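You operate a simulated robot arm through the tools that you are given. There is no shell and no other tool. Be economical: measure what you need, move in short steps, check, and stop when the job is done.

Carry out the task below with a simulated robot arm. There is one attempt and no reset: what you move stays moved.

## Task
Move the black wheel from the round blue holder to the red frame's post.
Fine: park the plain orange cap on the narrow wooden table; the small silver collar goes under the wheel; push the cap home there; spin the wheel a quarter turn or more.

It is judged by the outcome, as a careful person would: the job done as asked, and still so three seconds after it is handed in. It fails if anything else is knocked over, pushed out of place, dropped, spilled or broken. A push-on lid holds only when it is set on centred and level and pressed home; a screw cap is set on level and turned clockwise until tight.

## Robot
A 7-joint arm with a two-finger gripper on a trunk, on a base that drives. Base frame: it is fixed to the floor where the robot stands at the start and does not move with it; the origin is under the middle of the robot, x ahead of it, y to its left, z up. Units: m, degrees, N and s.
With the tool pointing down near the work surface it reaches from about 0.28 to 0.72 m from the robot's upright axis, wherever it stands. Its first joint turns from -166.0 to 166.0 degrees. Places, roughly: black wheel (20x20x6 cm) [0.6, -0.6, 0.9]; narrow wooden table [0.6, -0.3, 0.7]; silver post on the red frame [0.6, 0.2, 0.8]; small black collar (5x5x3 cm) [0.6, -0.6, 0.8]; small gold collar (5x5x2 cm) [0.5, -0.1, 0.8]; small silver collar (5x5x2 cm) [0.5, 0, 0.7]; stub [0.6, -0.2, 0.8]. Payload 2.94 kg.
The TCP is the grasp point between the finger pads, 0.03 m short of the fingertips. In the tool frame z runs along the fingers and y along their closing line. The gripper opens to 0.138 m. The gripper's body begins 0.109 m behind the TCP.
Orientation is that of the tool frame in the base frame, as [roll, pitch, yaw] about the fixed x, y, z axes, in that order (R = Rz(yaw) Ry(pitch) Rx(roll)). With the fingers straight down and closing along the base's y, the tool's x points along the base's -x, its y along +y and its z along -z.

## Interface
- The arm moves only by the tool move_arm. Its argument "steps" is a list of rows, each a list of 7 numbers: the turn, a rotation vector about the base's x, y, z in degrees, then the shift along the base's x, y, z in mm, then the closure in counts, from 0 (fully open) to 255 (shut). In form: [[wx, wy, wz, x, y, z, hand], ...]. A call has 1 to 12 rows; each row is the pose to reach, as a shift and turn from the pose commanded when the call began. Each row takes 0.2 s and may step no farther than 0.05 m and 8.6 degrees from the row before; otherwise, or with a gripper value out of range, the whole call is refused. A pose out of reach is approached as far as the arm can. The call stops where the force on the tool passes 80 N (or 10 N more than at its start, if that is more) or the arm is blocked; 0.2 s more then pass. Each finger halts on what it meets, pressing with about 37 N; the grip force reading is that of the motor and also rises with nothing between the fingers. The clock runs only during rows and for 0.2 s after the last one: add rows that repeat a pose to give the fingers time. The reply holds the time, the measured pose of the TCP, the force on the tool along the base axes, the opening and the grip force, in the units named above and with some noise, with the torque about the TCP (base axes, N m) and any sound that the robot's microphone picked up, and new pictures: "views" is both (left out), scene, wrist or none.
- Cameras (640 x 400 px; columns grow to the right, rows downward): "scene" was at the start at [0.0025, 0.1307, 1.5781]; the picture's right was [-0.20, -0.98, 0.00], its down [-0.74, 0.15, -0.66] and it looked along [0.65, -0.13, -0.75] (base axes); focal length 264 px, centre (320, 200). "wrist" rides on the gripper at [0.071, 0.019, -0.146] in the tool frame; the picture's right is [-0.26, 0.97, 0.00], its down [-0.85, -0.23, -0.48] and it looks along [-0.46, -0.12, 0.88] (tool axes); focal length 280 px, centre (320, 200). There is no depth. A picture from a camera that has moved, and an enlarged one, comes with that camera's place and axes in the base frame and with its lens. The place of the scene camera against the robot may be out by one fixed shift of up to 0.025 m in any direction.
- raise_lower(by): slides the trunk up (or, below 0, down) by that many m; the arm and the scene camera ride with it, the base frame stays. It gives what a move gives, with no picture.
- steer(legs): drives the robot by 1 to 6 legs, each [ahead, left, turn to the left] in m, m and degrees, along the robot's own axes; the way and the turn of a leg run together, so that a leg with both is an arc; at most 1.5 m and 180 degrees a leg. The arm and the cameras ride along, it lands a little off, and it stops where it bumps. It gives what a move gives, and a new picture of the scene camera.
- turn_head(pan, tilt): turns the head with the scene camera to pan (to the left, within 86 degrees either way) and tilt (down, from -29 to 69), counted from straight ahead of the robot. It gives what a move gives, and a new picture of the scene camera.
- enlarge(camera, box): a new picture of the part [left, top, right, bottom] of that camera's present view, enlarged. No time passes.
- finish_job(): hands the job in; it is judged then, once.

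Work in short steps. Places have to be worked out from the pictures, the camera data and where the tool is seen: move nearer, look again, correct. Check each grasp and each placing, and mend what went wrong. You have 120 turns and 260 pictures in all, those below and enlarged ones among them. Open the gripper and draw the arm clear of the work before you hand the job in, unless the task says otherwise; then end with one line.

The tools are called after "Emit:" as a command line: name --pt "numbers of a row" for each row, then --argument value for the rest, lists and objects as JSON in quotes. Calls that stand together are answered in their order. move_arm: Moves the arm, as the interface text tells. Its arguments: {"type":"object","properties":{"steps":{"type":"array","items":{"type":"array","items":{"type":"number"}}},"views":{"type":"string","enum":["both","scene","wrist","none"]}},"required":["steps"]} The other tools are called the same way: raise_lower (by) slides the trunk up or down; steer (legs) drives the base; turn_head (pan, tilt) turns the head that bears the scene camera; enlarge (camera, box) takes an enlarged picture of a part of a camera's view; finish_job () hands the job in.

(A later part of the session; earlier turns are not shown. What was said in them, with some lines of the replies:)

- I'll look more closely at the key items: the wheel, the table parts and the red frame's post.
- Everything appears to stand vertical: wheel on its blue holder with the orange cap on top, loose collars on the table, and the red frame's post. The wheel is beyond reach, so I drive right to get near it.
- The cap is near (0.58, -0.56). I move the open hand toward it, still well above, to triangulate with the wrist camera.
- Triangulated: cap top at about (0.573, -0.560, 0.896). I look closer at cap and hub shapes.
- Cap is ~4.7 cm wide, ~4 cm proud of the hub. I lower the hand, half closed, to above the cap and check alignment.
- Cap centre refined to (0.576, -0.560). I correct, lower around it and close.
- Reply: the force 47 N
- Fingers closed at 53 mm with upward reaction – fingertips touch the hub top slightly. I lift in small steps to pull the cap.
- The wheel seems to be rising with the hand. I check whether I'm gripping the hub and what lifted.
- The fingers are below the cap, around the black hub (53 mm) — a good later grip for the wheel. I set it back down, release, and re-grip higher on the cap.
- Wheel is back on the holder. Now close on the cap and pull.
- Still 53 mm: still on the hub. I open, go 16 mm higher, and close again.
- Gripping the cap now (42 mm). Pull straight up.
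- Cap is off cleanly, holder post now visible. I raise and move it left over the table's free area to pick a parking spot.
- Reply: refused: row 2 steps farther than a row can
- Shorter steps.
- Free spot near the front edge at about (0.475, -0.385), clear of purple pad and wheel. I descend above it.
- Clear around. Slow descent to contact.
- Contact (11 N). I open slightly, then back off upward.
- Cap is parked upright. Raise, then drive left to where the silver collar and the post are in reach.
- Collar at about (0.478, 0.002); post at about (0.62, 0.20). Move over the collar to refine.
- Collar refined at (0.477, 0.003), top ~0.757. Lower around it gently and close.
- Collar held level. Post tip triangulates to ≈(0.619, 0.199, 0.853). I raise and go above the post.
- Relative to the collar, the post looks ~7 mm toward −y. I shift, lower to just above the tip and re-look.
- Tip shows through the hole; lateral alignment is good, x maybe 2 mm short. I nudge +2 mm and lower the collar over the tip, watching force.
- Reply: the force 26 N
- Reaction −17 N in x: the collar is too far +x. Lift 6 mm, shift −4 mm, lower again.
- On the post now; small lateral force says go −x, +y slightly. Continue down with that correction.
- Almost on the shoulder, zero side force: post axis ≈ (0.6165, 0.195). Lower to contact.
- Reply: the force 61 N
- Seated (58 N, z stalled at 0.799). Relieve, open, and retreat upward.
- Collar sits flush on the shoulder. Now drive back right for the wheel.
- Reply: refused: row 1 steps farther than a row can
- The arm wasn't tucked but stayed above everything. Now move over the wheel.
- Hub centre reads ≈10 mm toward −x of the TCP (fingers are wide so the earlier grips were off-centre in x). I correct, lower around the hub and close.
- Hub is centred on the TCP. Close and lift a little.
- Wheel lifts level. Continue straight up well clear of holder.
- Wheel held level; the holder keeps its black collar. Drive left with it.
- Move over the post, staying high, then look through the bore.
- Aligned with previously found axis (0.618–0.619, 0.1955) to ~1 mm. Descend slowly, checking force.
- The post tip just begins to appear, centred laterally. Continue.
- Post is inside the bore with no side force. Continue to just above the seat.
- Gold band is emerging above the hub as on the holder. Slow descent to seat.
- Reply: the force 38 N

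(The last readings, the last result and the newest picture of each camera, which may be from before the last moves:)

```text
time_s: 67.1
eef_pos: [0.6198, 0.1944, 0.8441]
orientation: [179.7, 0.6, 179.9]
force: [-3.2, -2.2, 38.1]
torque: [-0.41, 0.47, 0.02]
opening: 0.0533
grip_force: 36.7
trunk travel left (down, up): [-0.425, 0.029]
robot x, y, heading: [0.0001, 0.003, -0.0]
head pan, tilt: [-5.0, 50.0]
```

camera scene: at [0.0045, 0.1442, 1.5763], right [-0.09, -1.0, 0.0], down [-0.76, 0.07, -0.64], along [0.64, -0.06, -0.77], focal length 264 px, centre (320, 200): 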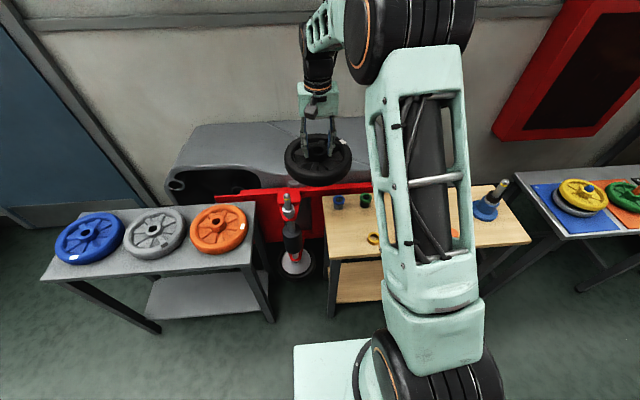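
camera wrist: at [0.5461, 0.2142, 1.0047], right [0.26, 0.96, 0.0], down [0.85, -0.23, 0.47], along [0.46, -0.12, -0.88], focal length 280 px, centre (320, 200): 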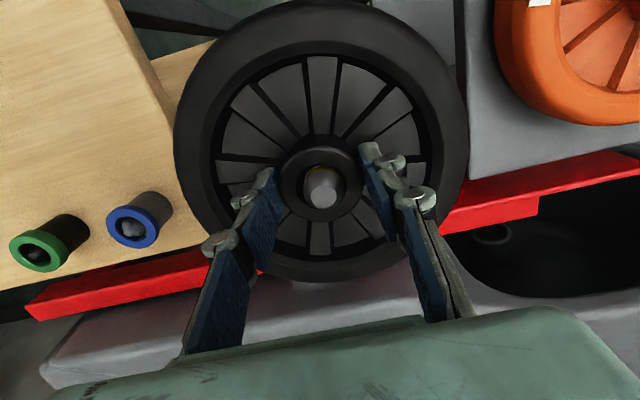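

Seated at z≈0.844. Relieve, release and rise.

Emit:
move_arm --pt "0 0 0 0 0 6 255" --pt "0 0 0 0 0 6 150" --pt "0 0 0 0 0 6 110" --pt "0 0 0 0 0 6 110" --views "none"

Emit:
move_arm --pt "0 0 0 0 0 40 110" --pt "0 0 0 0 0 85 110" --pt "0 0 0 0 0 130 110" --pt "0 0 0 0 0 150 110" --views "wrist"

Emit:
enlarge --camera "scene" --box '[230, 150, 340, 250]'

Emit:
enlarge --camera "wrist" --box '[240, 70, 400, 230]'

```text
time_s: 68.1
eef_pos: [0.6184, 0.1939, 0.8425]
orientation: [179.9, -0.2, 179.8]
force: [1.0, 0.5, -0.6]
torque: [-0.02, 0.02, 0.02]
opening: 0.0783
grip_force: 0.1
trunk travel left (down, up): [-0.425, 0.029]
robot x, y, heading: [0.0012, 0.0052, -0.1]
head pan, tilt: [-5.0, 50.0]
```

```text
time_s: 69.1
eef_pos: [0.6164, 0.1916, 0.9962]
orientation: [179.9, 0.0, 179.8]
force: [0.4, -0.1, 0.5]
torque: [0.02, 0.0, -0.01]
opening: 0.0785
grip_force: 0.1
trunk travel left (down, up): [-0.425, 0.029]
robot x, y, heading: [0.0028, 0.0025, 0.0]
head pan, tilt: [-5.0, 50.0]
camera wrist: at [0.5454, 0.2125, 1.1431], right [0.26, 0.96, 0.0], down [0.85, -0.23, 0.48], along [0.46, -0.12, -0.88], focal length 280 px, centre (320, 200)
```

wrist: 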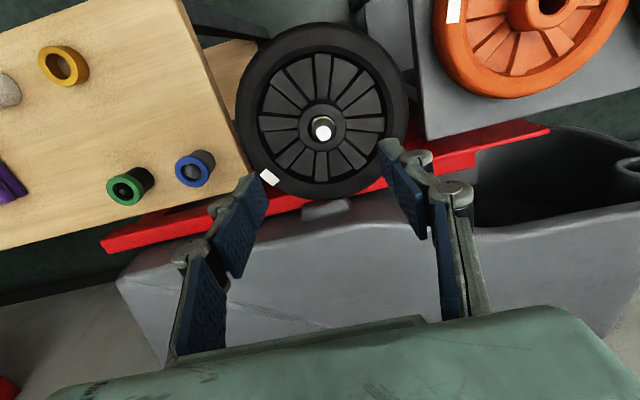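

```text
4.00 times, centred on (285, 200) of scene
camera zoom: at [0.0031, 0.143, 1.5764], right [-0.09, -1.0, 0.0], down [-0.76, 0.07, -0.64], along [0.64, -0.06, -0.77], focal length 1057 px, centre (460, 200)
```

zoom: 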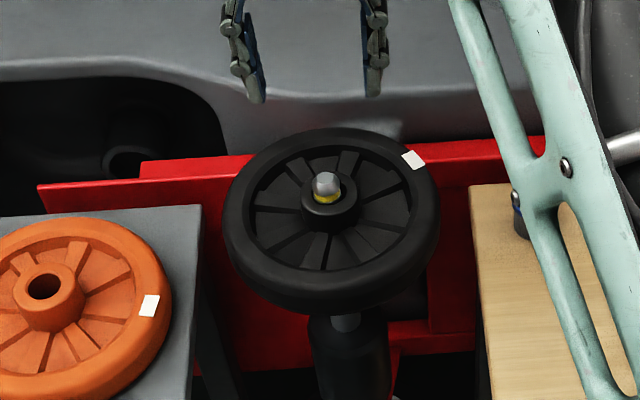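

```text
2.50 times, centred on (320, 150) of wrist
camera zoom: at [0.5454, 0.2125, 1.1431], right [0.26, 0.96, 0.0], down [0.85, -0.23, 0.48], along [0.46, -0.12, -0.88], focal length 701 px, centre (320, 325)
```

zoom: 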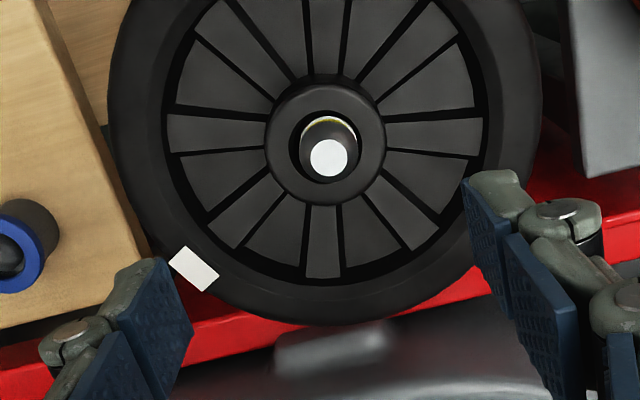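

Wheel sits level with post tip and gold band showing. The cap at (0.475, -0.384) is within reach from here, so I move the arm to it.

Emit:
move_arm --pt "0 0 0 -10 -45 10 110" --pt "0 0 0 -20 -92 10 110" --pt "0 0 0 -31 -138 10 110" --pt "0 0 0 -42 -185 10 110" --pt "0 0 0 -53 -231 10 110" --pt "0 0 0 -64 -278 10 110" --pt "0 0 0 -75 -324 0 110" --pt "0 0 0 -86 -370 0 110" --pt "0 0 0 -97 -416 0 110" --pt "0 0 0 -108 -463 0 110" --pt "0 0 0 -119 -510 0 110" --pt "0 0 0 -130 -555 -5 110" --views "wrist"

```text
time_s: 71.7
eef_pos: [0.489, -0.36, 0.9908]
orientation: [179.9, 0.0, 180.0]
force: [0.5, -0.7, -0.6]
torque: [0.06, 0.0, 0.0]
opening: 0.0786
grip_force: 0.1
trunk travel left (down, up): [-0.425, 0.029]
robot x, y, heading: [0.0015, 0.0003, -0.3]
head pan, tilt: [-5.0, 50.0]
camera wrist: at [0.4172, -0.3404, 1.1373], right [0.26, 0.96, 0.0], down [0.85, -0.23, 0.47], along [0.46, -0.12, -0.88], focal length 280 px, centre (320, 200)
```

wrist: 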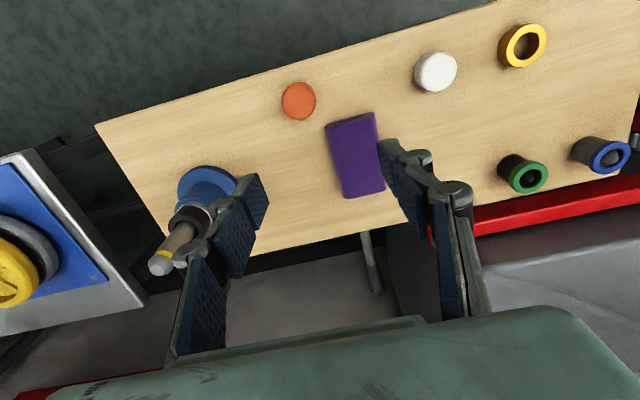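

Cap ≈ (0.468, -0.381). Approach above it and verify.

Emit:
move_arm --pt "0 0 0 -10 -10 -40 110" --pt "0 0 0 -21 -21 -80 110" --pt "0 0 0 -21 -21 -120 110" --pt "0 0 0 -21 -21 -140 110" --pt "0 0 0 -21 -21 -140 110" --views "wrist"

Emit:
enlarge --camera "wrist" --box '[240, 90, 400, 250]'

```text
time_s: 72.9
eef_pos: [0.4649, -0.3838, 0.8517]
orientation: [179.9, -0.1, 179.9]
force: [0.1, -0.1, 0.4]
torque: [0.01, -0.03, 0.0]
opening: 0.0785
grip_force: 0.1
trunk travel left (down, up): [-0.425, 0.029]
robot x, y, heading: [0.0027, 0.0025, -0.3]
head pan, tilt: [-5.0, 50.0]
camera wrist: at [0.3943, -0.3634, 0.9977], right [0.26, 0.96, 0.0], down [0.85, -0.23, 0.48], along [0.46, -0.12, -0.88], focal length 280 px, centre (320, 200)
```

wrist: 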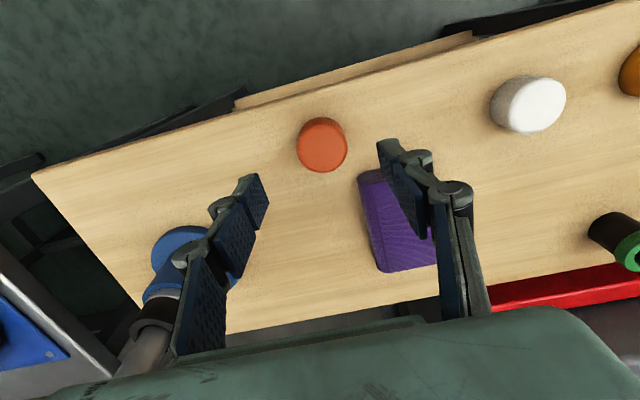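

```text
2.50 times, centred on (320, 170) of wrist
camera zoom: at [0.3943, -0.3634, 0.9977], right [0.26, 0.96, 0.0], down [0.85, -0.23, 0.48], along [0.46, -0.12, -0.88], focal length 701 px, centre (320, 275)
```

zoom: 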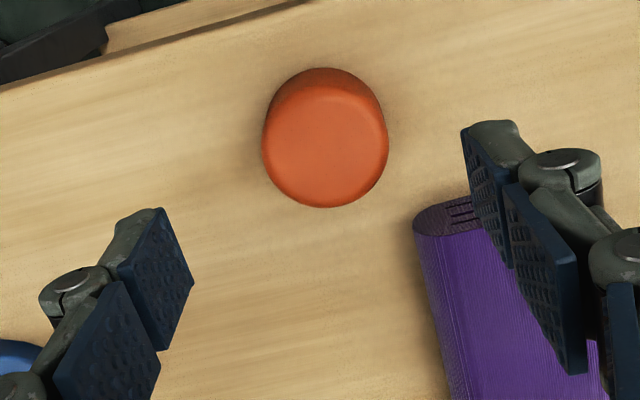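

Cap at (0.467, -0.381), TCP nearly on it. Lower and grip.

Emit:
move_arm --pt "0 0 0 2 2 -35 135" --pt "0 0 0 2 2 -65 135" --pt "0 0 0 2 2 -77 135" --pt "0 0 0 2 2 -77 135" --pt "0 0 0 2 2 -77 255" --pt "0 0 0 2 2 -77 255" --pt "0 0 0 2 2 -77 255" --views "wrist"

Emit:
enlarge --camera "wrist" --box '[240, 90, 400, 250]'

```text
time_s: 74.5
eef_pos: [0.4656, -0.3813, 0.772]
orientation: [179.8, -0.1, 179.9]
force: [0.4, -0.2, 0.3]
torque: [0.02, 0.01, 0.0]
opening: 0.0418
grip_force: 37.1
trunk travel left (down, up): [-0.425, 0.029]
robot x, y, heading: [-0.0002, 0.0022, -0.2]
head pan, tilt: [-5.0, 50.0]
camera wrist: at [0.3951, -0.36, 0.9185], right [0.26, 0.96, 0.0], down [0.85, -0.23, 0.47], along [0.46, -0.12, -0.88], focal length 280 px, centre (320, 200)
```

wrist: 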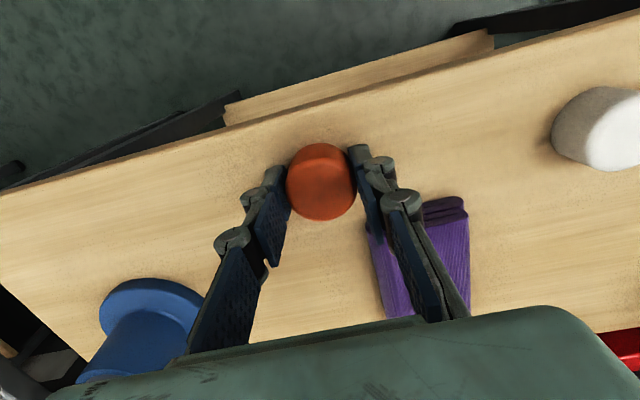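

```text
2.50 times, centred on (320, 170) of wrist
camera zoom: at [0.3951, -0.36, 0.9185], right [0.26, 0.96, 0.0], down [0.85, -0.23, 0.47], along [0.46, -0.12, -0.88], focal length 701 px, centre (320, 275)
```

zoom: 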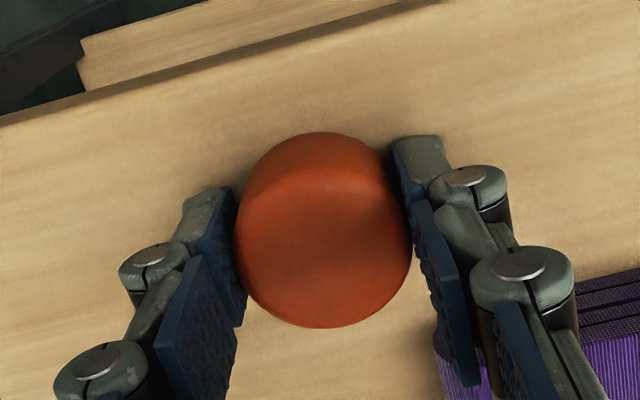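

Cap is now centred in the grip. Lift and carry to above the post.

Emit:
move_arm --pt "0 0 0 0 0 45 255" --pt "0 0 0 0 0 90 255" --pt "0 0 0 0 0 135 255" --pt "0 0 0 0 0 180 255" --pt "0 0 0 0 0 215 255" --views "none"

Emit:
move_arm --pt "0 0 0 12 47 0 255" --pt "0 0 0 24 94 0 255" --pt "0 0 0 37 141 0 255" --pt "0 0 0 50 188 0 255" --pt "0 0 0 62 235 0 255" --pt "0 0 0 75 282 0 255" --pt "0 0 0 87 329 0 255" --pt "0 0 0 100 376 0 255" --pt "0 0 0 112 423 0 255" --pt "0 0 0 125 470 0 255" --pt "0 0 0 138 516 0 255" --pt "0 0 0 150 560 0 255" --views "none"

Emit:
move_arm --pt "0 0 0 1 15 -20 255" --pt "0 0 0 1 15 -40 255" --pt "0 0 0 1 15 -50 255" --pt "0 0 0 1 15 -50 255" --views "wrist"

Emit:
enlarge --camera "scene" --box '[230, 130, 340, 230]'

```text
time_s: 75.7
eef_pos: [0.4657, -0.3771, 0.9912]
orientation: [179.9, 0.0, 179.9]
force: [-0.2, -0.1, 0.1]
torque: [0.03, 0.0, -0.01]
opening: 0.0421
grip_force: 36.8
trunk travel left (down, up): [-0.425, 0.029]
robot x, y, heading: [-0.0015, 0.0049, -0.1]
head pan, tilt: [-5.0, 50.0]
```

```text
time_s: 78.3
eef_pos: [0.6182, 0.1821, 0.9832]
orientation: [-180.0, 0.0, 179.9]
force: [-0.2, -0.2, -0.4]
torque: [0.03, 0.01, 0.0]
opening: 0.0423
grip_force: 36.6
trunk travel left (down, up): [-0.425, 0.029]
robot x, y, heading: [-0.0004, 0.0005, -0.0]
head pan, tilt: [-5.0, 50.0]
```

```text
time_s: 79.3
eef_pos: [0.6194, 0.1964, 0.9371]
orientation: [180.0, 0.1, 180.0]
force: [0.8, -0.6, 0.7]
torque: [-0.01, 0.02, 0.0]
opening: 0.0421
grip_force: 37.1
trunk travel left (down, up): [-0.425, 0.029]
robot x, y, heading: [0.0037, 0.0051, -0.2]
head pan, tilt: [-5.0, 50.0]
camera wrist: at [0.5482, 0.2164, 1.0831], right [0.26, 0.96, 0.0], down [0.85, -0.23, 0.48], along [0.46, -0.12, -0.88], focal length 280 px, centre (320, 200)
```

wrist: 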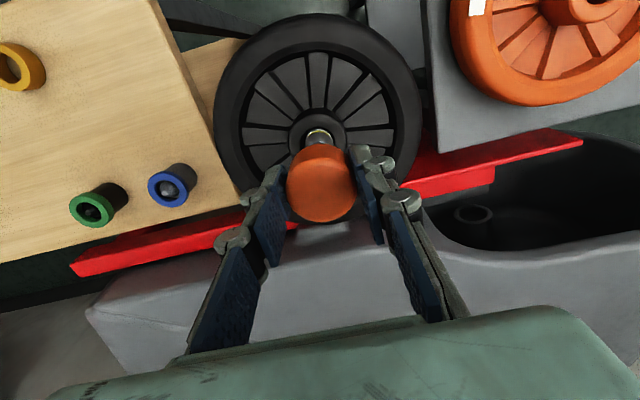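

```text
4.00 times, centred on (285, 180) of scene
camera zoom: at [0.0034, 0.1431, 1.5764], right [-0.09, -1.0, 0.0], down [-0.76, 0.07, -0.64], along [0.64, -0.06, -0.77], focal length 1057 px, centre (460, 280)
```

zoom: 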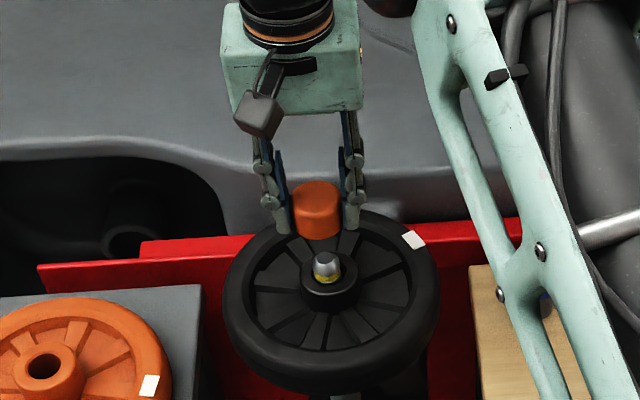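

Emit:
enlarge --camera "wrist" --box '[260, 100, 380, 220]'

```text
3.33 times, centred on (320, 160) of wrist
camera zoom: at [0.5482, 0.2164, 1.0831], right [0.26, 0.96, 0.0], down [0.85, -0.23, 0.48], along [0.46, -0.12, -0.88], focal length 935 px, centre (320, 333)
```

zoom: 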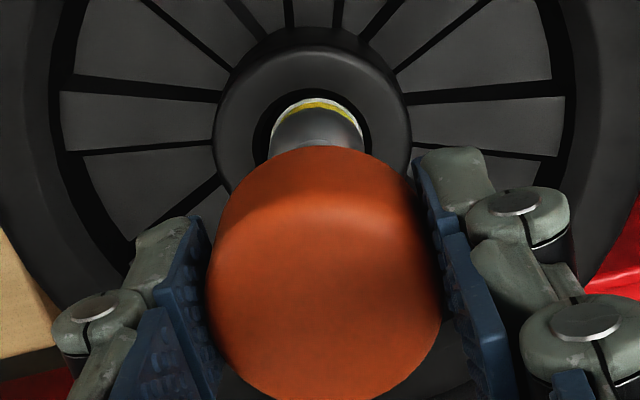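

Alignment within ~1–2 mm. Small correction (−1.5, −1) and lower onto the tip, watching forces.

Emit:
move_arm --pt "0 0 0 -1.5 -1 -6 255" --pt "0 0 0 -1.5 -1 -14 255" --pt "0 0 0 -1.5 -1 -22 255" --pt "0 0 0 -1.5 -1 -30 255" --views "wrist"

```text
time_s: 80.3
eef_pos: [0.6164, 0.1953, 0.9064]
orientation: [179.9, 0.0, 179.9]
force: [1.0, 0.4, -0.4]
torque: [0.02, -0.02, 0.0]
opening: 0.0423
grip_force: 37.3
trunk travel left (down, up): [-0.425, 0.029]
robot x, y, heading: [0.0053, 0.0026, -0.2]
head pan, tilt: [-5.0, 50.0]
camera wrist: at [0.5465, 0.2155, 1.0536], right [0.26, 0.96, 0.0], down [0.85, -0.23, 0.47], along [0.46, -0.12, -0.88], focal length 280 px, centre (320, 200)
```

wrist: 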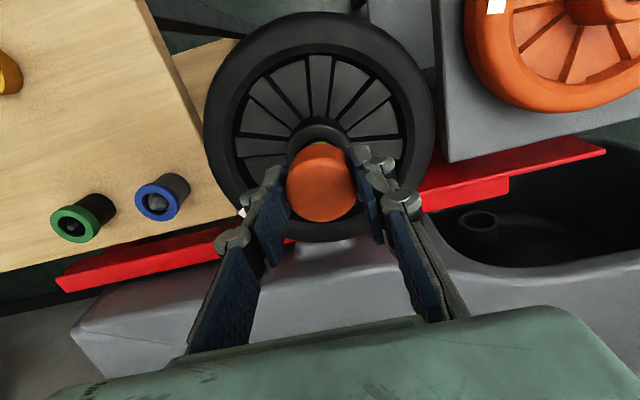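

Emit:
move_arm --pt "0 0 0 0 0 -4 255" --pt "0 0 0 0 0 -8 255" --pt "0 0 0 0 0 -12 255" --pt "0 0 0 0 0 -15 255" --views "none"

```text
time_s: 81.3
eef_pos: [0.6173, 0.1952, 0.8925]
orientation: [179.9, 0.0, 180.0]
force: [-0.3, -0.1, -0.4]
torque: [0.02, 0.01, -0.01]
opening: 0.0421
grip_force: 36.9
trunk travel left (down, up): [-0.425, 0.029]
robot x, y, heading: [0.0006, 0.0044, 0.2]
head pan, tilt: [-5.0, 50.0]
```

No side force; cap is over the tip. Press on in small steps.

Emit:
move_arm --pt "0 0 0 0 0 -4 255" --pt "0 0 0 0 0 -8 255" --pt "0 0 0 0 0 -12 255" --pt "0 0 0 0 0 -15 255" --views "wrist"

Emit:
enlarge --camera "scene" --box '[230, 140, 340, 240]'

```text
time_s: 82.3
eef_pos: [0.6173, 0.1936, 0.8762]
orientation: [179.8, 0.0, 180.0]
force: [-0.7, -0.1, -1.4]
torque: [0.01, 0.01, 0.0]
opening: 0.0422
grip_force: 37.1
trunk travel left (down, up): [-0.425, 0.029]
robot x, y, heading: [0.0006, 0.0013, -0.2]
head pan, tilt: [-5.0, 50.0]
camera wrist: at [0.546, 0.2143, 1.0221], right [0.26, 0.96, 0.0], down [0.85, -0.23, 0.47], along [0.46, -0.12, -0.88], focal length 280 px, centre (320, 200)
```

wrist: 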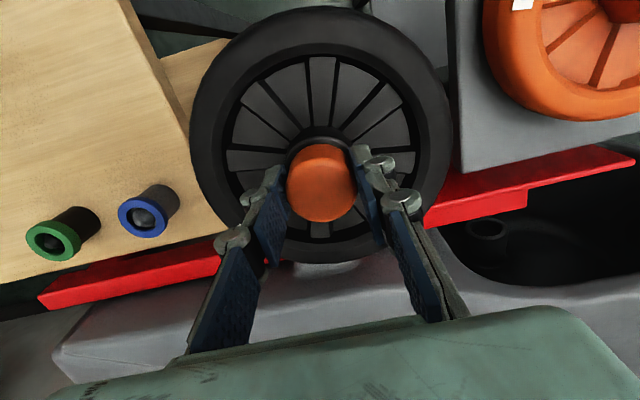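

```text
4.00 times, centred on (285, 190) of scene
camera zoom: at [0.0041, 0.1433, 1.5763], right [-0.09, -1.0, 0.0], down [-0.76, 0.07, -0.64], along [0.64, -0.06, -0.77], focal length 1057 px, centre (460, 240)
```

zoom: 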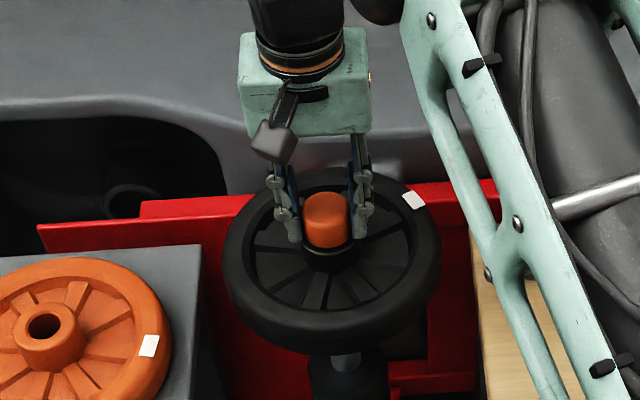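

Emit:
move_arm --pt "0 0 0 0 0 -2 255" --pt "0 0 0 0 0 -4 255" --pt "0 0 0 0 0 -6 255" --pt "0 0 0 0 0 -8 255" --pt "0 0 0 0 0 -10 255" --views "wrist"

Emit:
enlarge --camera "scene" --box '[255, 170, 315, 225]'

```text
time_s: 83.5
eef_pos: [0.6166, 0.1934, 0.8715]
orientation: [179.9, 0.2, 179.9]
force: [-9.5, -4.2, 26.4]
torque: [-0.15, 0.25, -0.02]
opening: 0.0424
grip_force: 36.9
trunk travel left (down, up): [-0.425, 0.029]
robot x, y, heading: [-0.001, 0.0029, -0.0]
head pan, tilt: [-5.0, 50.0]
camera wrist: at [0.5449, 0.2141, 1.0177], right [0.26, 0.96, 0.0], down [0.85, -0.23, 0.48], along [0.46, -0.12, -0.88], focal length 280 px, centre (320, 200)
```

wrist: 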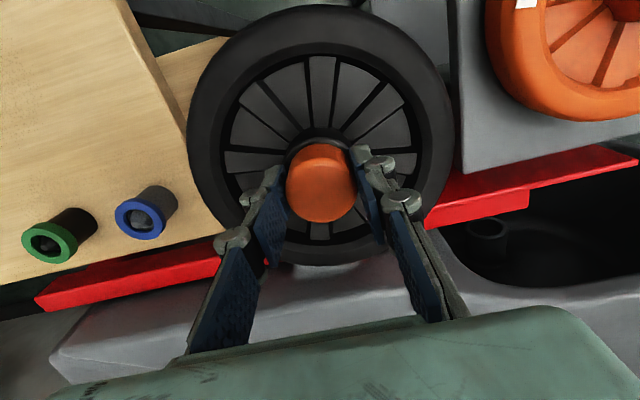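

```text
7.27 times, centred on (285, 198) of scene
camera zoom: at [-0.001, 0.1414, 1.5769], right [-0.09, -1.0, 0.0], down [-0.76, 0.07, -0.65], along [0.64, -0.06, -0.76], focal length 1921 px, centre (574, 218)
```

zoom: 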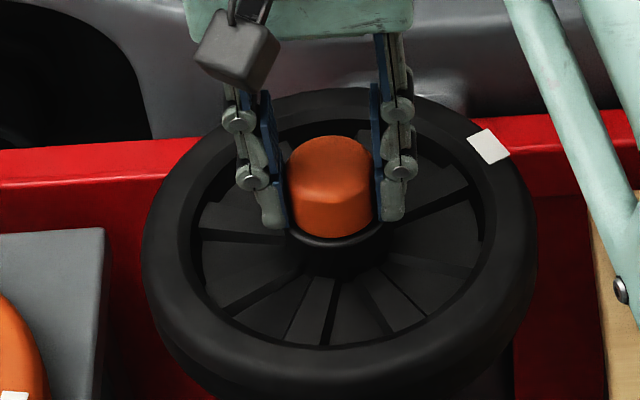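

Resistance begins (26 N). Press further.

Emit:
move_arm --pt "0 0 0 1 0 -3 255" --pt "0 0 0 1 0 -6 255" --pt "0 0 0 1 0 -9 255" --pt "0 0 0 1 0 -12 255" --views "wrist"

```text
time_s: 84.5
eef_pos: [0.617, 0.194, 0.8701]
orientation: [179.6, 1.0, 179.9]
force: [-17.8, -7.1, 78.0]
torque: [-1.23, 1.59, -0.06]
opening: 0.0422
grip_force: 36.5
trunk travel left (down, up): [-0.425, 0.029]
robot x, y, heading: [0.001, -0.0004, -0.2]
head pan, tilt: [-5.0, 50.0]
camera wrist: at [0.5435, 0.2132, 1.015], right [0.26, 0.96, 0.01], down [0.84, -0.24, 0.49], along [0.47, -0.12, -0.87], focal length 280 px, centre (320, 200)
```

wrist: 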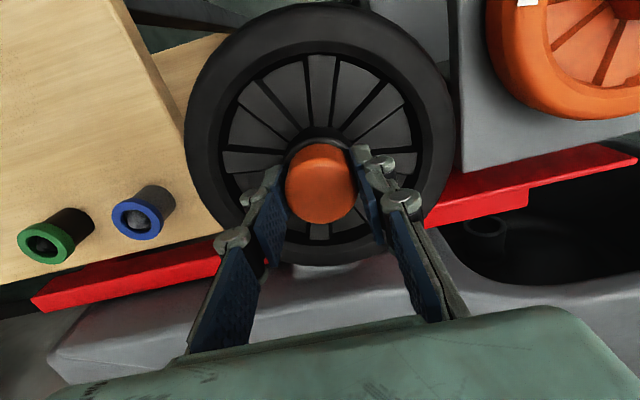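

78 N with no more travel. Relieve, open and inspect.

Emit:
move_arm --pt "0 0 0 -1 0 10 255" --pt "0 0 0 -1 0 11 160" --pt "0 0 0 -1 0 11 130" --pt "0 0 0 -1 0 11 130" --pt "0 0 0 -1 0 50 130" --pt "0 0 0 -1 0 90 130" --views "wrist"

Emit:
enlarge --camera "scene" --box '[255, 170, 315, 225]'

Emit:
enlarge --camera "wrist" --box '[260, 80, 380, 200]'

```text
time_s: 85.9
eef_pos: [0.6164, 0.1936, 0.9451]
orientation: [180.0, 0.0, 179.9]
force: [0.2, -0.2, -0.6]
torque: [0.01, -0.01, 0.01]
opening: 0.0677
grip_force: 0.1
trunk travel left (down, up): [-0.425, 0.029]
robot x, y, heading: [-0.0005, 0.0047, -0.3]
head pan, tilt: [-5.0, 50.0]
camera wrist: at [0.5446, 0.2136, 1.0921], right [0.26, 0.96, 0.0], down [0.85, -0.23, 0.47], along [0.46, -0.12, -0.88], focal length 280 px, centre (320, 200)
```

wrist: 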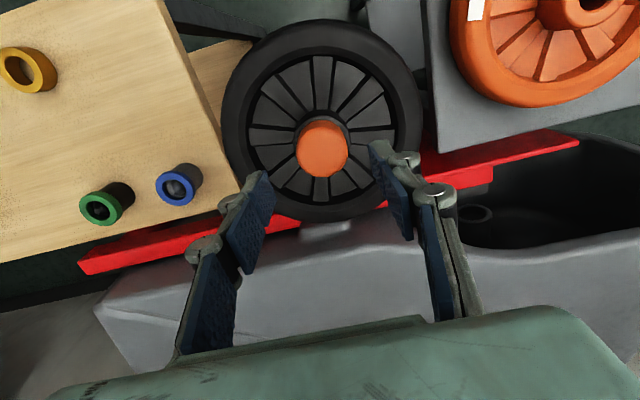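

```text
7.27 times, centred on (285, 198) of scene
camera zoom: at [0.0028, 0.1428, 1.5763], right [-0.09, -1.0, 0.0], down [-0.76, 0.07, -0.64], along [0.64, -0.06, -0.77], focal length 1921 px, centre (574, 218)
```

zoom: 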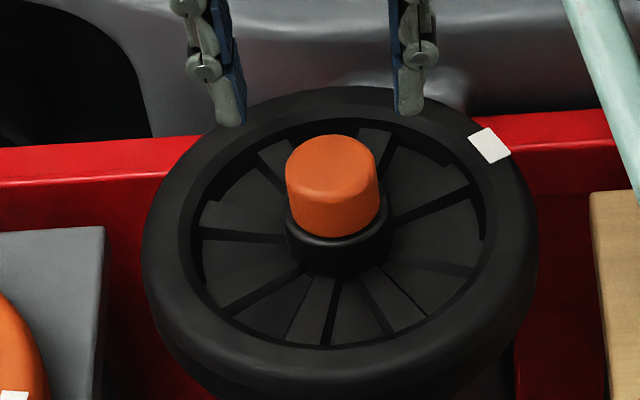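

```text
3.33 times, centred on (320, 140) of wrist
camera zoom: at [0.5446, 0.2136, 1.0921], right [0.26, 0.96, 0.0], down [0.85, -0.23, 0.47], along [0.46, -0.12, -0.88], focal length 935 px, centre (320, 400)
```

zoom: 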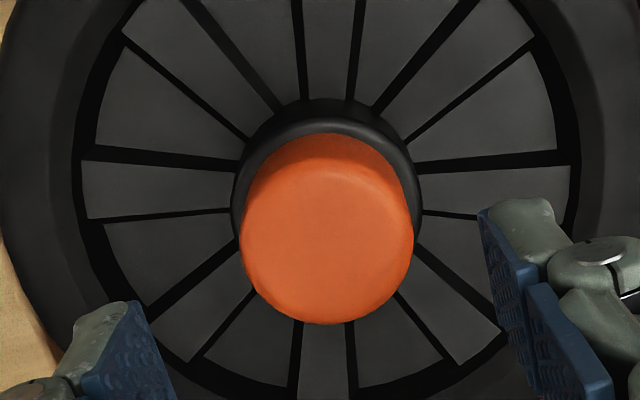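

Cap looks fully seated on the hub as on the holder. For certainty I press its top once more with closed fingers.

Emit:
move_arm --pt "0 0 0 0 0 0 255" --pt "0 0 0 0 0 0 255" --pt "0 0 0 0 0 0 255" --pt "0 0 0 0 0 0 255" --pt "0 0 0 0 0 -25 255" --pt "0 0 0 0 0 -40 255" --pt "0 0 0 0 0 -48 255" --pt "0 0 0 0 0 -54 255" --pt "0 0 0 0 0 -60 255" --pt "0 0 0 0 0 -66 255" --views "wrist"

```text
time_s: 88.1
eef_pos: [0.6179, 0.1942, 0.8956]
orientation: [179.5, 1.2, 179.9]
force: [-14.9, -2.3, 77.0]
torque: [-0.05, 0.85, -0.01]
opening: 0.006
grip_force: 27.9
trunk travel left (down, up): [-0.425, 0.029]
robot x, y, heading: [-0.0004, 0.0031, -0.1]
head pan, tilt: [-5.0, 50.0]
camera wrist: at [0.5433, 0.213, 1.0414], right [0.26, 0.96, 0.01], down [0.84, -0.24, 0.49], along [0.48, -0.12, -0.87], focal length 280 px, centre (320, 200)
```

wrist: 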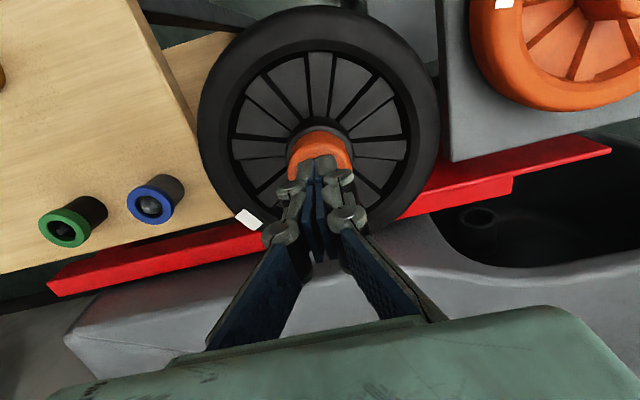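

Cap top at ≈0.866, 77 N pressed with no give: home. Now rise, open, and pre-turn the hand −51° for a spin grip on the hub.

Emit:
move_arm --pt "0 0 0 0 0 30 255" --pt "0 0 0 0 0 70 200" --pt "0 0 -8.5 0 0 70 150" --pt "0 0 -17 0 0 70 110" --pt "0 0 -25.5 0 0 70 110" --pt "0 0 -34 0 0 70 110" --pt "0 0 -42.5 0 0 70 110" --pt "0 0 -51 0 0 70 110" --pt "0 0 -51 0 0 70 110" --views "both"

```text
time_s: 90.1
eef_pos: [0.6181, 0.194, 0.9486]
orientation: [180.0, 0.0, 128.9]
force: [0.1, -0.2, 0.0]
torque: [-0.01, -0.02, -0.02]
opening: 0.0785
grip_force: 0.1
trunk travel left (down, up): [-0.425, 0.029]
robot x, y, heading: [0.0029, 0.0027, -0.4]
head pan, tilt: [-5.0, 50.0]
camera scene: at [0.0034, 0.143, 1.5764], right [-0.09, -1.0, 0.0], down [-0.76, 0.07, -0.64], along [0.64, -0.06, -0.77], focal length 264 px, centre (320, 200)
camera wrist: at [0.5879, 0.2624, 1.0955], right [0.92, 0.4, 0.0], down [0.35, -0.81, 0.48], along [0.19, -0.43, -0.88], focal length 280 px, centre (320, 200)
```

scene: 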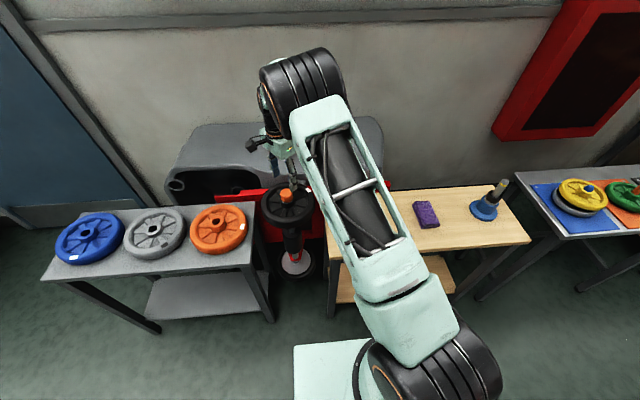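
wrist: 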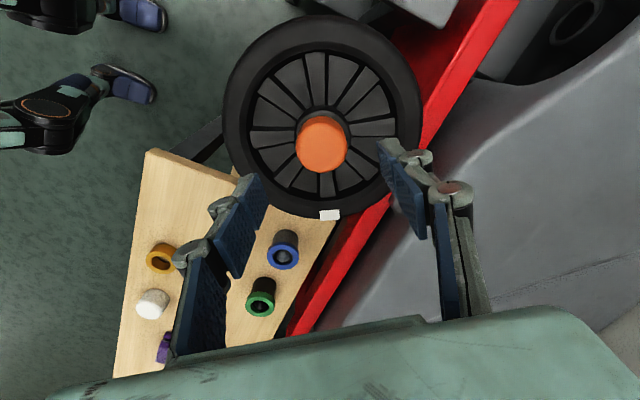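

Still centred over the cap. Lower around the hub and close.

Emit:
move_arm --pt "0 0 0 0 0 -35 110" --pt "0 0 0 0 0 -70 110" --pt "0 0 0 0 0 -90 110" --pt "0 0 0 0 0 -102 110" --pt "0 0 0 0 0 -102 255" --pt "0 0 0 0 0 -102 255" --pt "0 0 0 0 0 -102 255" --views "wrist"

```text
time_s: 91.7
eef_pos: [0.6192, 0.1943, 0.8481]
orientation: [179.8, -0.1, 128.9]
force: [6.6, 4.7, -0.1]
torque: [0.39, -0.34, 0.1]
opening: 0.0523
grip_force: 36.6
trunk travel left (down, up): [-0.425, 0.029]
robot x, y, heading: [-0.0013, 0.001, 0.0]
head pan, tilt: [-5.0, 50.0]
camera wrist: at [0.5876, 0.2625, 0.9945], right [0.92, 0.4, 0.0], down [0.35, -0.81, 0.47], along [0.19, -0.43, -0.88], focal length 280 px, centre (320, 200)
```

wrist: 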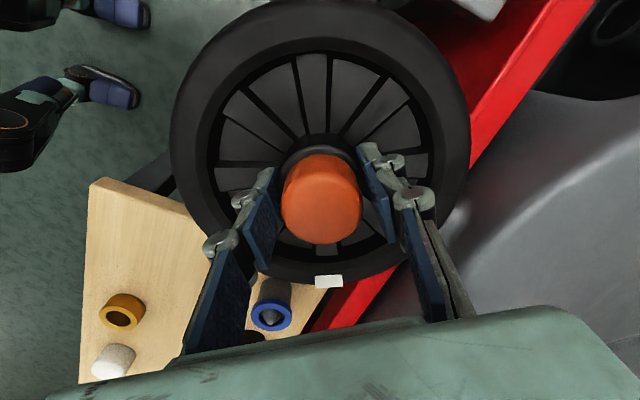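

Hub gripped (52 mm). Turn the hand +102° about the post axis.

Emit:
move_arm --pt "0 0 8.5 0 0 0 255" --pt "0 0 17 0 0 0 255" --pt "0 0 25.5 0 0 0 255" --pt "0 0 34 0 0 0 255" --pt "0 0 42.5 0 0 0 255" --pt "0 0 51 0 0 0 255" --pt "0 0 59.5 0 0 0 255" --pt "0 0 68 0 0 0 255" --pt "0 0 76.5 0 0 0 255" --pt "0 0 85 0 0 0 255" --pt "0 0 93.5 0 0 0 255" --pt "0 0 102 0 0 0 255" --views "both"

```text
time_s: 94.3
eef_pos: [0.6179, 0.1934, 0.8487]
orientation: [179.8, 0.0, -128.9]
force: [1.1, -2.7, 2.5]
torque: [-0.15, -0.23, -0.13]
opening: 0.0514
grip_force: 37.0
trunk travel left (down, up): [-0.425, 0.029]
robot x, y, heading: [0.0007, 0.0012, -0.2]
head pan, tilt: [-5.0, 50.0]
camera scene: at [0.003, 0.1426, 1.5765], right [-0.09, -1.0, 0.0], down [-0.76, 0.07, -0.64], along [0.64, -0.06, -0.77], focal length 264 px, centre (320, 200)
camera wrist: at [0.5578, 0.1516, 0.9942], right [-0.59, 0.81, 0.0], down [0.71, 0.52, 0.47], along [0.38, 0.28, -0.88], focal length 280 px, centre (320, 200)
```

scene: 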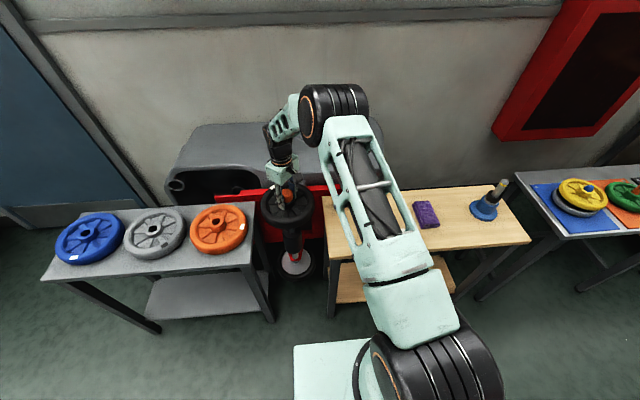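
wrist: 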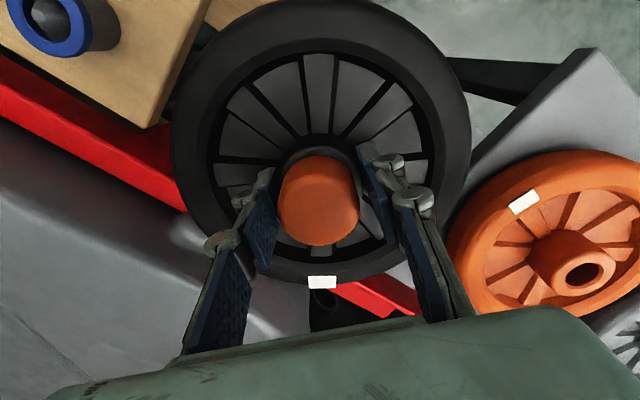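

The white mark stayed fixed in the hand's view, so the wheel turned ~102°. Release and rise, then check.

Emit:
move_arm --pt "0 0 0 0 0 0 150" --pt "0 0 0 0 0 0 110" --pt "0 0 0 0 0 0 110" --pt "0 0 0 0 0 40 110" --pt "0 0 0 0 0 85 110" --pt "0 0 0 0 0 130 110" --pt "0 0 0 0 0 170 110" --views "wrist"

Emit:
enlarge --camera "scene" --box '[240, 150, 340, 240]'

```text
time_s: 95.9
eef_pos: [0.618, 0.1931, 1.0185]
orientation: [180.0, -0.1, -129.1]
force: [0.1, 0.4, 0.0]
torque: [0.0, 0.01, -0.04]
opening: 0.0789
grip_force: 0.1
trunk travel left (down, up): [-0.425, 0.029]
robot x, y, heading: [-0.0002, -0.0021, -0.2]
head pan, tilt: [-5.0, 50.0]
camera wrist: at [0.5583, 0.1514, 1.1642], right [-0.58, 0.81, 0.0], down [0.72, 0.51, 0.47], along [0.38, 0.28, -0.88], focal length 280 px, centre (320, 200)
```

wrist: 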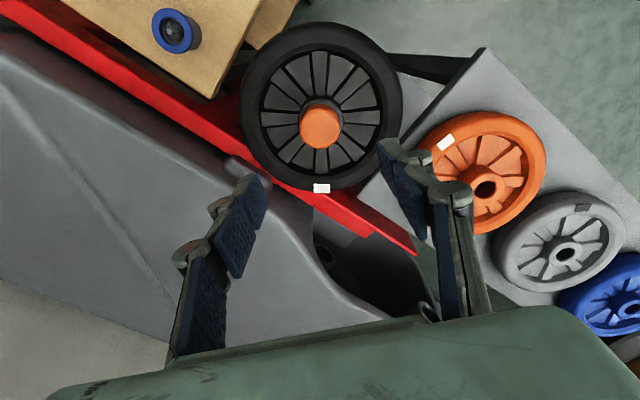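

```text
4.44 times, centred on (290, 195) of scene
camera zoom: at [0.003, 0.1429, 1.5764], right [-0.09, -1.0, 0.0], down [-0.76, 0.07, -0.64], along [0.64, -0.06, -0.77], focal length 1174 px, centre (453, 222)
```

zoom: 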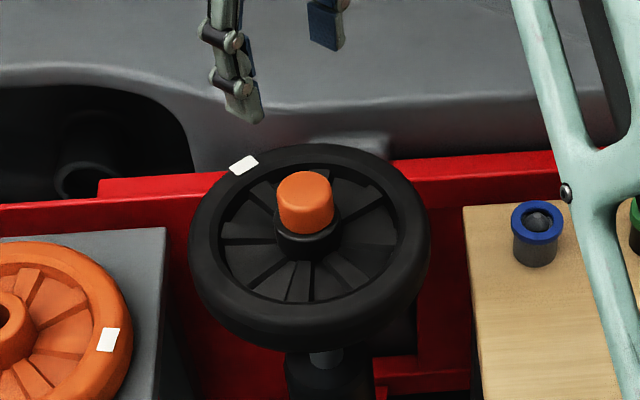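

Wheel turned roughly 97–102°. For margin I add another ~50° turn: rotate the hand back, re-grip and turn again.

Emit:
move_arm --pt "0 0 -8.5 0 0 -20 110" --pt "0 0 -17 0 0 -40 110" --pt "0 0 -25.5 0 0 -60 110" --pt "0 0 -34 0 0 -70 110" --pt "0 0 -42.5 0 0 -70 110" --pt "0 0 -51 0 0 -70 110" --pt "0 0 -51 0 0 -110 110" --pt "0 0 -51 0 0 -150 110" --pt "0 0 -51 0 0 -168 110" --pt "0 0 -51 0 0 -168 255" --pt "0 0 -51 0 0 -168 255" --pt "0 0 -51 0 0 -168 255" --views "wrist"

```text
time_s: 98.5
eef_pos: [0.6169, 0.194, 0.8494]
orientation: [179.8, 0.0, 179.9]
force: [0.7, 3.5, 0.1]
torque: [0.09, -0.08, 0.02]
opening: 0.053
grip_force: 37.6
trunk travel left (down, up): [-0.425, 0.029]
robot x, y, heading: [-0.0017, 0.0031, -0.2]
head pan, tilt: [-5.0, 50.0]
camera wrist: at [0.5455, 0.2142, 0.9965], right [0.26, 0.96, 0.0], down [0.85, -0.23, 0.47], along [0.46, -0.12, -0.88], focal length 280 px, centre (320, 200)
```

wrist: 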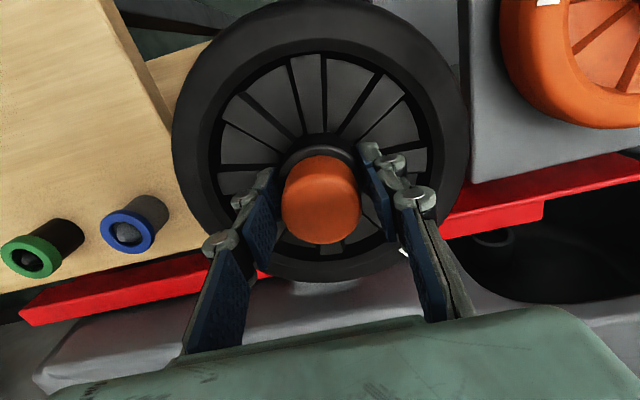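

Hub gripped again; turn +51°, then release.

Emit:
move_arm --pt "0 0 8.5 0 0 0 255" --pt "0 0 17 0 0 0 255" --pt "0 0 25.5 0 0 0 255" --pt "0 0 34 0 0 0 255" --pt "0 0 42.5 0 0 0 255" --pt "0 0 51 0 0 0 255" --pt "0 0 51 0 0 0 150" --pt "0 0 51 0 0 0 110" --pt "0 0 51 0 0 0 110" --pt "0 0 51 0 0 40 110" --pt "0 0 51 0 0 85 110" --pt "0 0 51 0 0 130 110" --views "none"

Emit:
move_arm --pt "0 0 -8.5 -30 -10 30 110" --pt "0 0 -17 -60 -30 60 110" --pt "0 0 -25.5 -90 -50 80 110" --pt "0 0 -34 -120 -80 90 60" --pt "0 0 -42.5 -150 -110 90 20" --pt "0 0 -51 -170 -150 90 0" --views "both"

Emit:
enlarge --camera "scene" --box '[240, 150, 340, 240]'

```text
time_s: 101.1
eef_pos: [0.6158, 0.1982, 0.9749]
orientation: [179.9, 0.0, -129.1]
force: [-0.3, -0.3, -0.3]
torque: [0.02, 0.05, 0.01]
opening: 0.0785
grip_force: 0.0
trunk travel left (down, up): [-0.425, 0.029]
robot x, y, heading: [0.0042, 0.0061, -0.1]
head pan, tilt: [-5.0, 50.0]
```

```text
time_s: 102.5
eef_pos: [0.4435, 0.0445, 1.0736]
orientation: [180.0, 0.1, 179.7]
force: [0.3, -0.1, 1.2]
torque: [0.03, -0.03, 0.03]
opening: 0.138
grip_force: 0.0
trunk travel left (down, up): [-0.425, 0.029]
robot x, y, heading: [0.0023, 0.0009, -0.3]
head pan, tilt: [-5.0, 50.0]
camera scene: at [0.0029, 0.1424, 1.5765], right [-0.09, -1.0, 0.0], down [-0.76, 0.07, -0.64], along [0.64, -0.06, -0.77], focal length 264 px, centre (320, 200)
camera wrist: at [0.3722, 0.0642, 1.2204], right [0.27, 0.96, 0.0], down [0.85, -0.24, 0.48], along [0.46, -0.12, -0.88], focal length 280 px, centre (320, 200)
```

scene: 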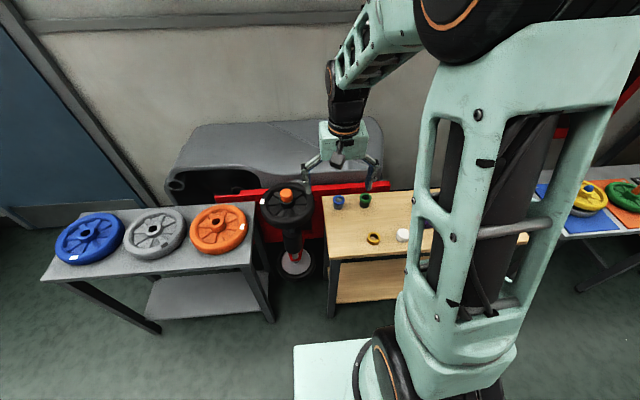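
wrist: 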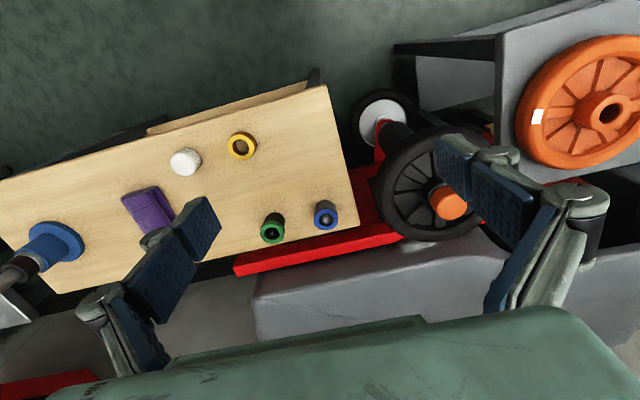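

```text
4.44 times, centred on (290, 195) of scene
camera zoom: at [0.0029, 0.1424, 1.5765], right [-0.09, -1.0, 0.0], down [-0.76, 0.07, -0.64], along [0.64, -0.06, -0.77], focal length 1174 px, centre (453, 222)
```

zoom: 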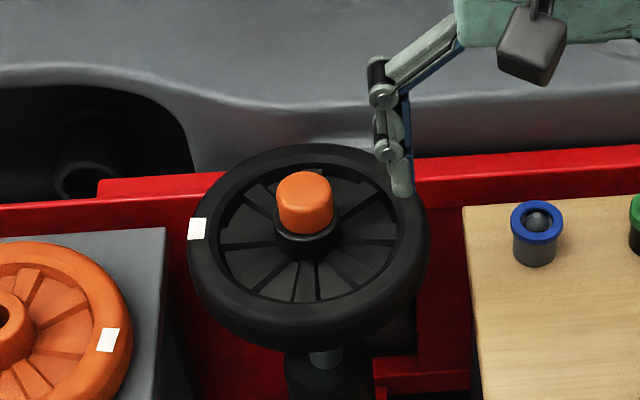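

The wheel is level on the post with the collar under it, the cap is home, and the wheel has turned well over a quarter turn. The arm is clear with the gripper open, so I hand it in.

Emit:
finish_job

```text
The job is handed in.
```

The black wheel is on the red frame's post with the silver collar under it. The orange cap was parked on the table, then pushed home on the post. The wheel has been spun about 150°.
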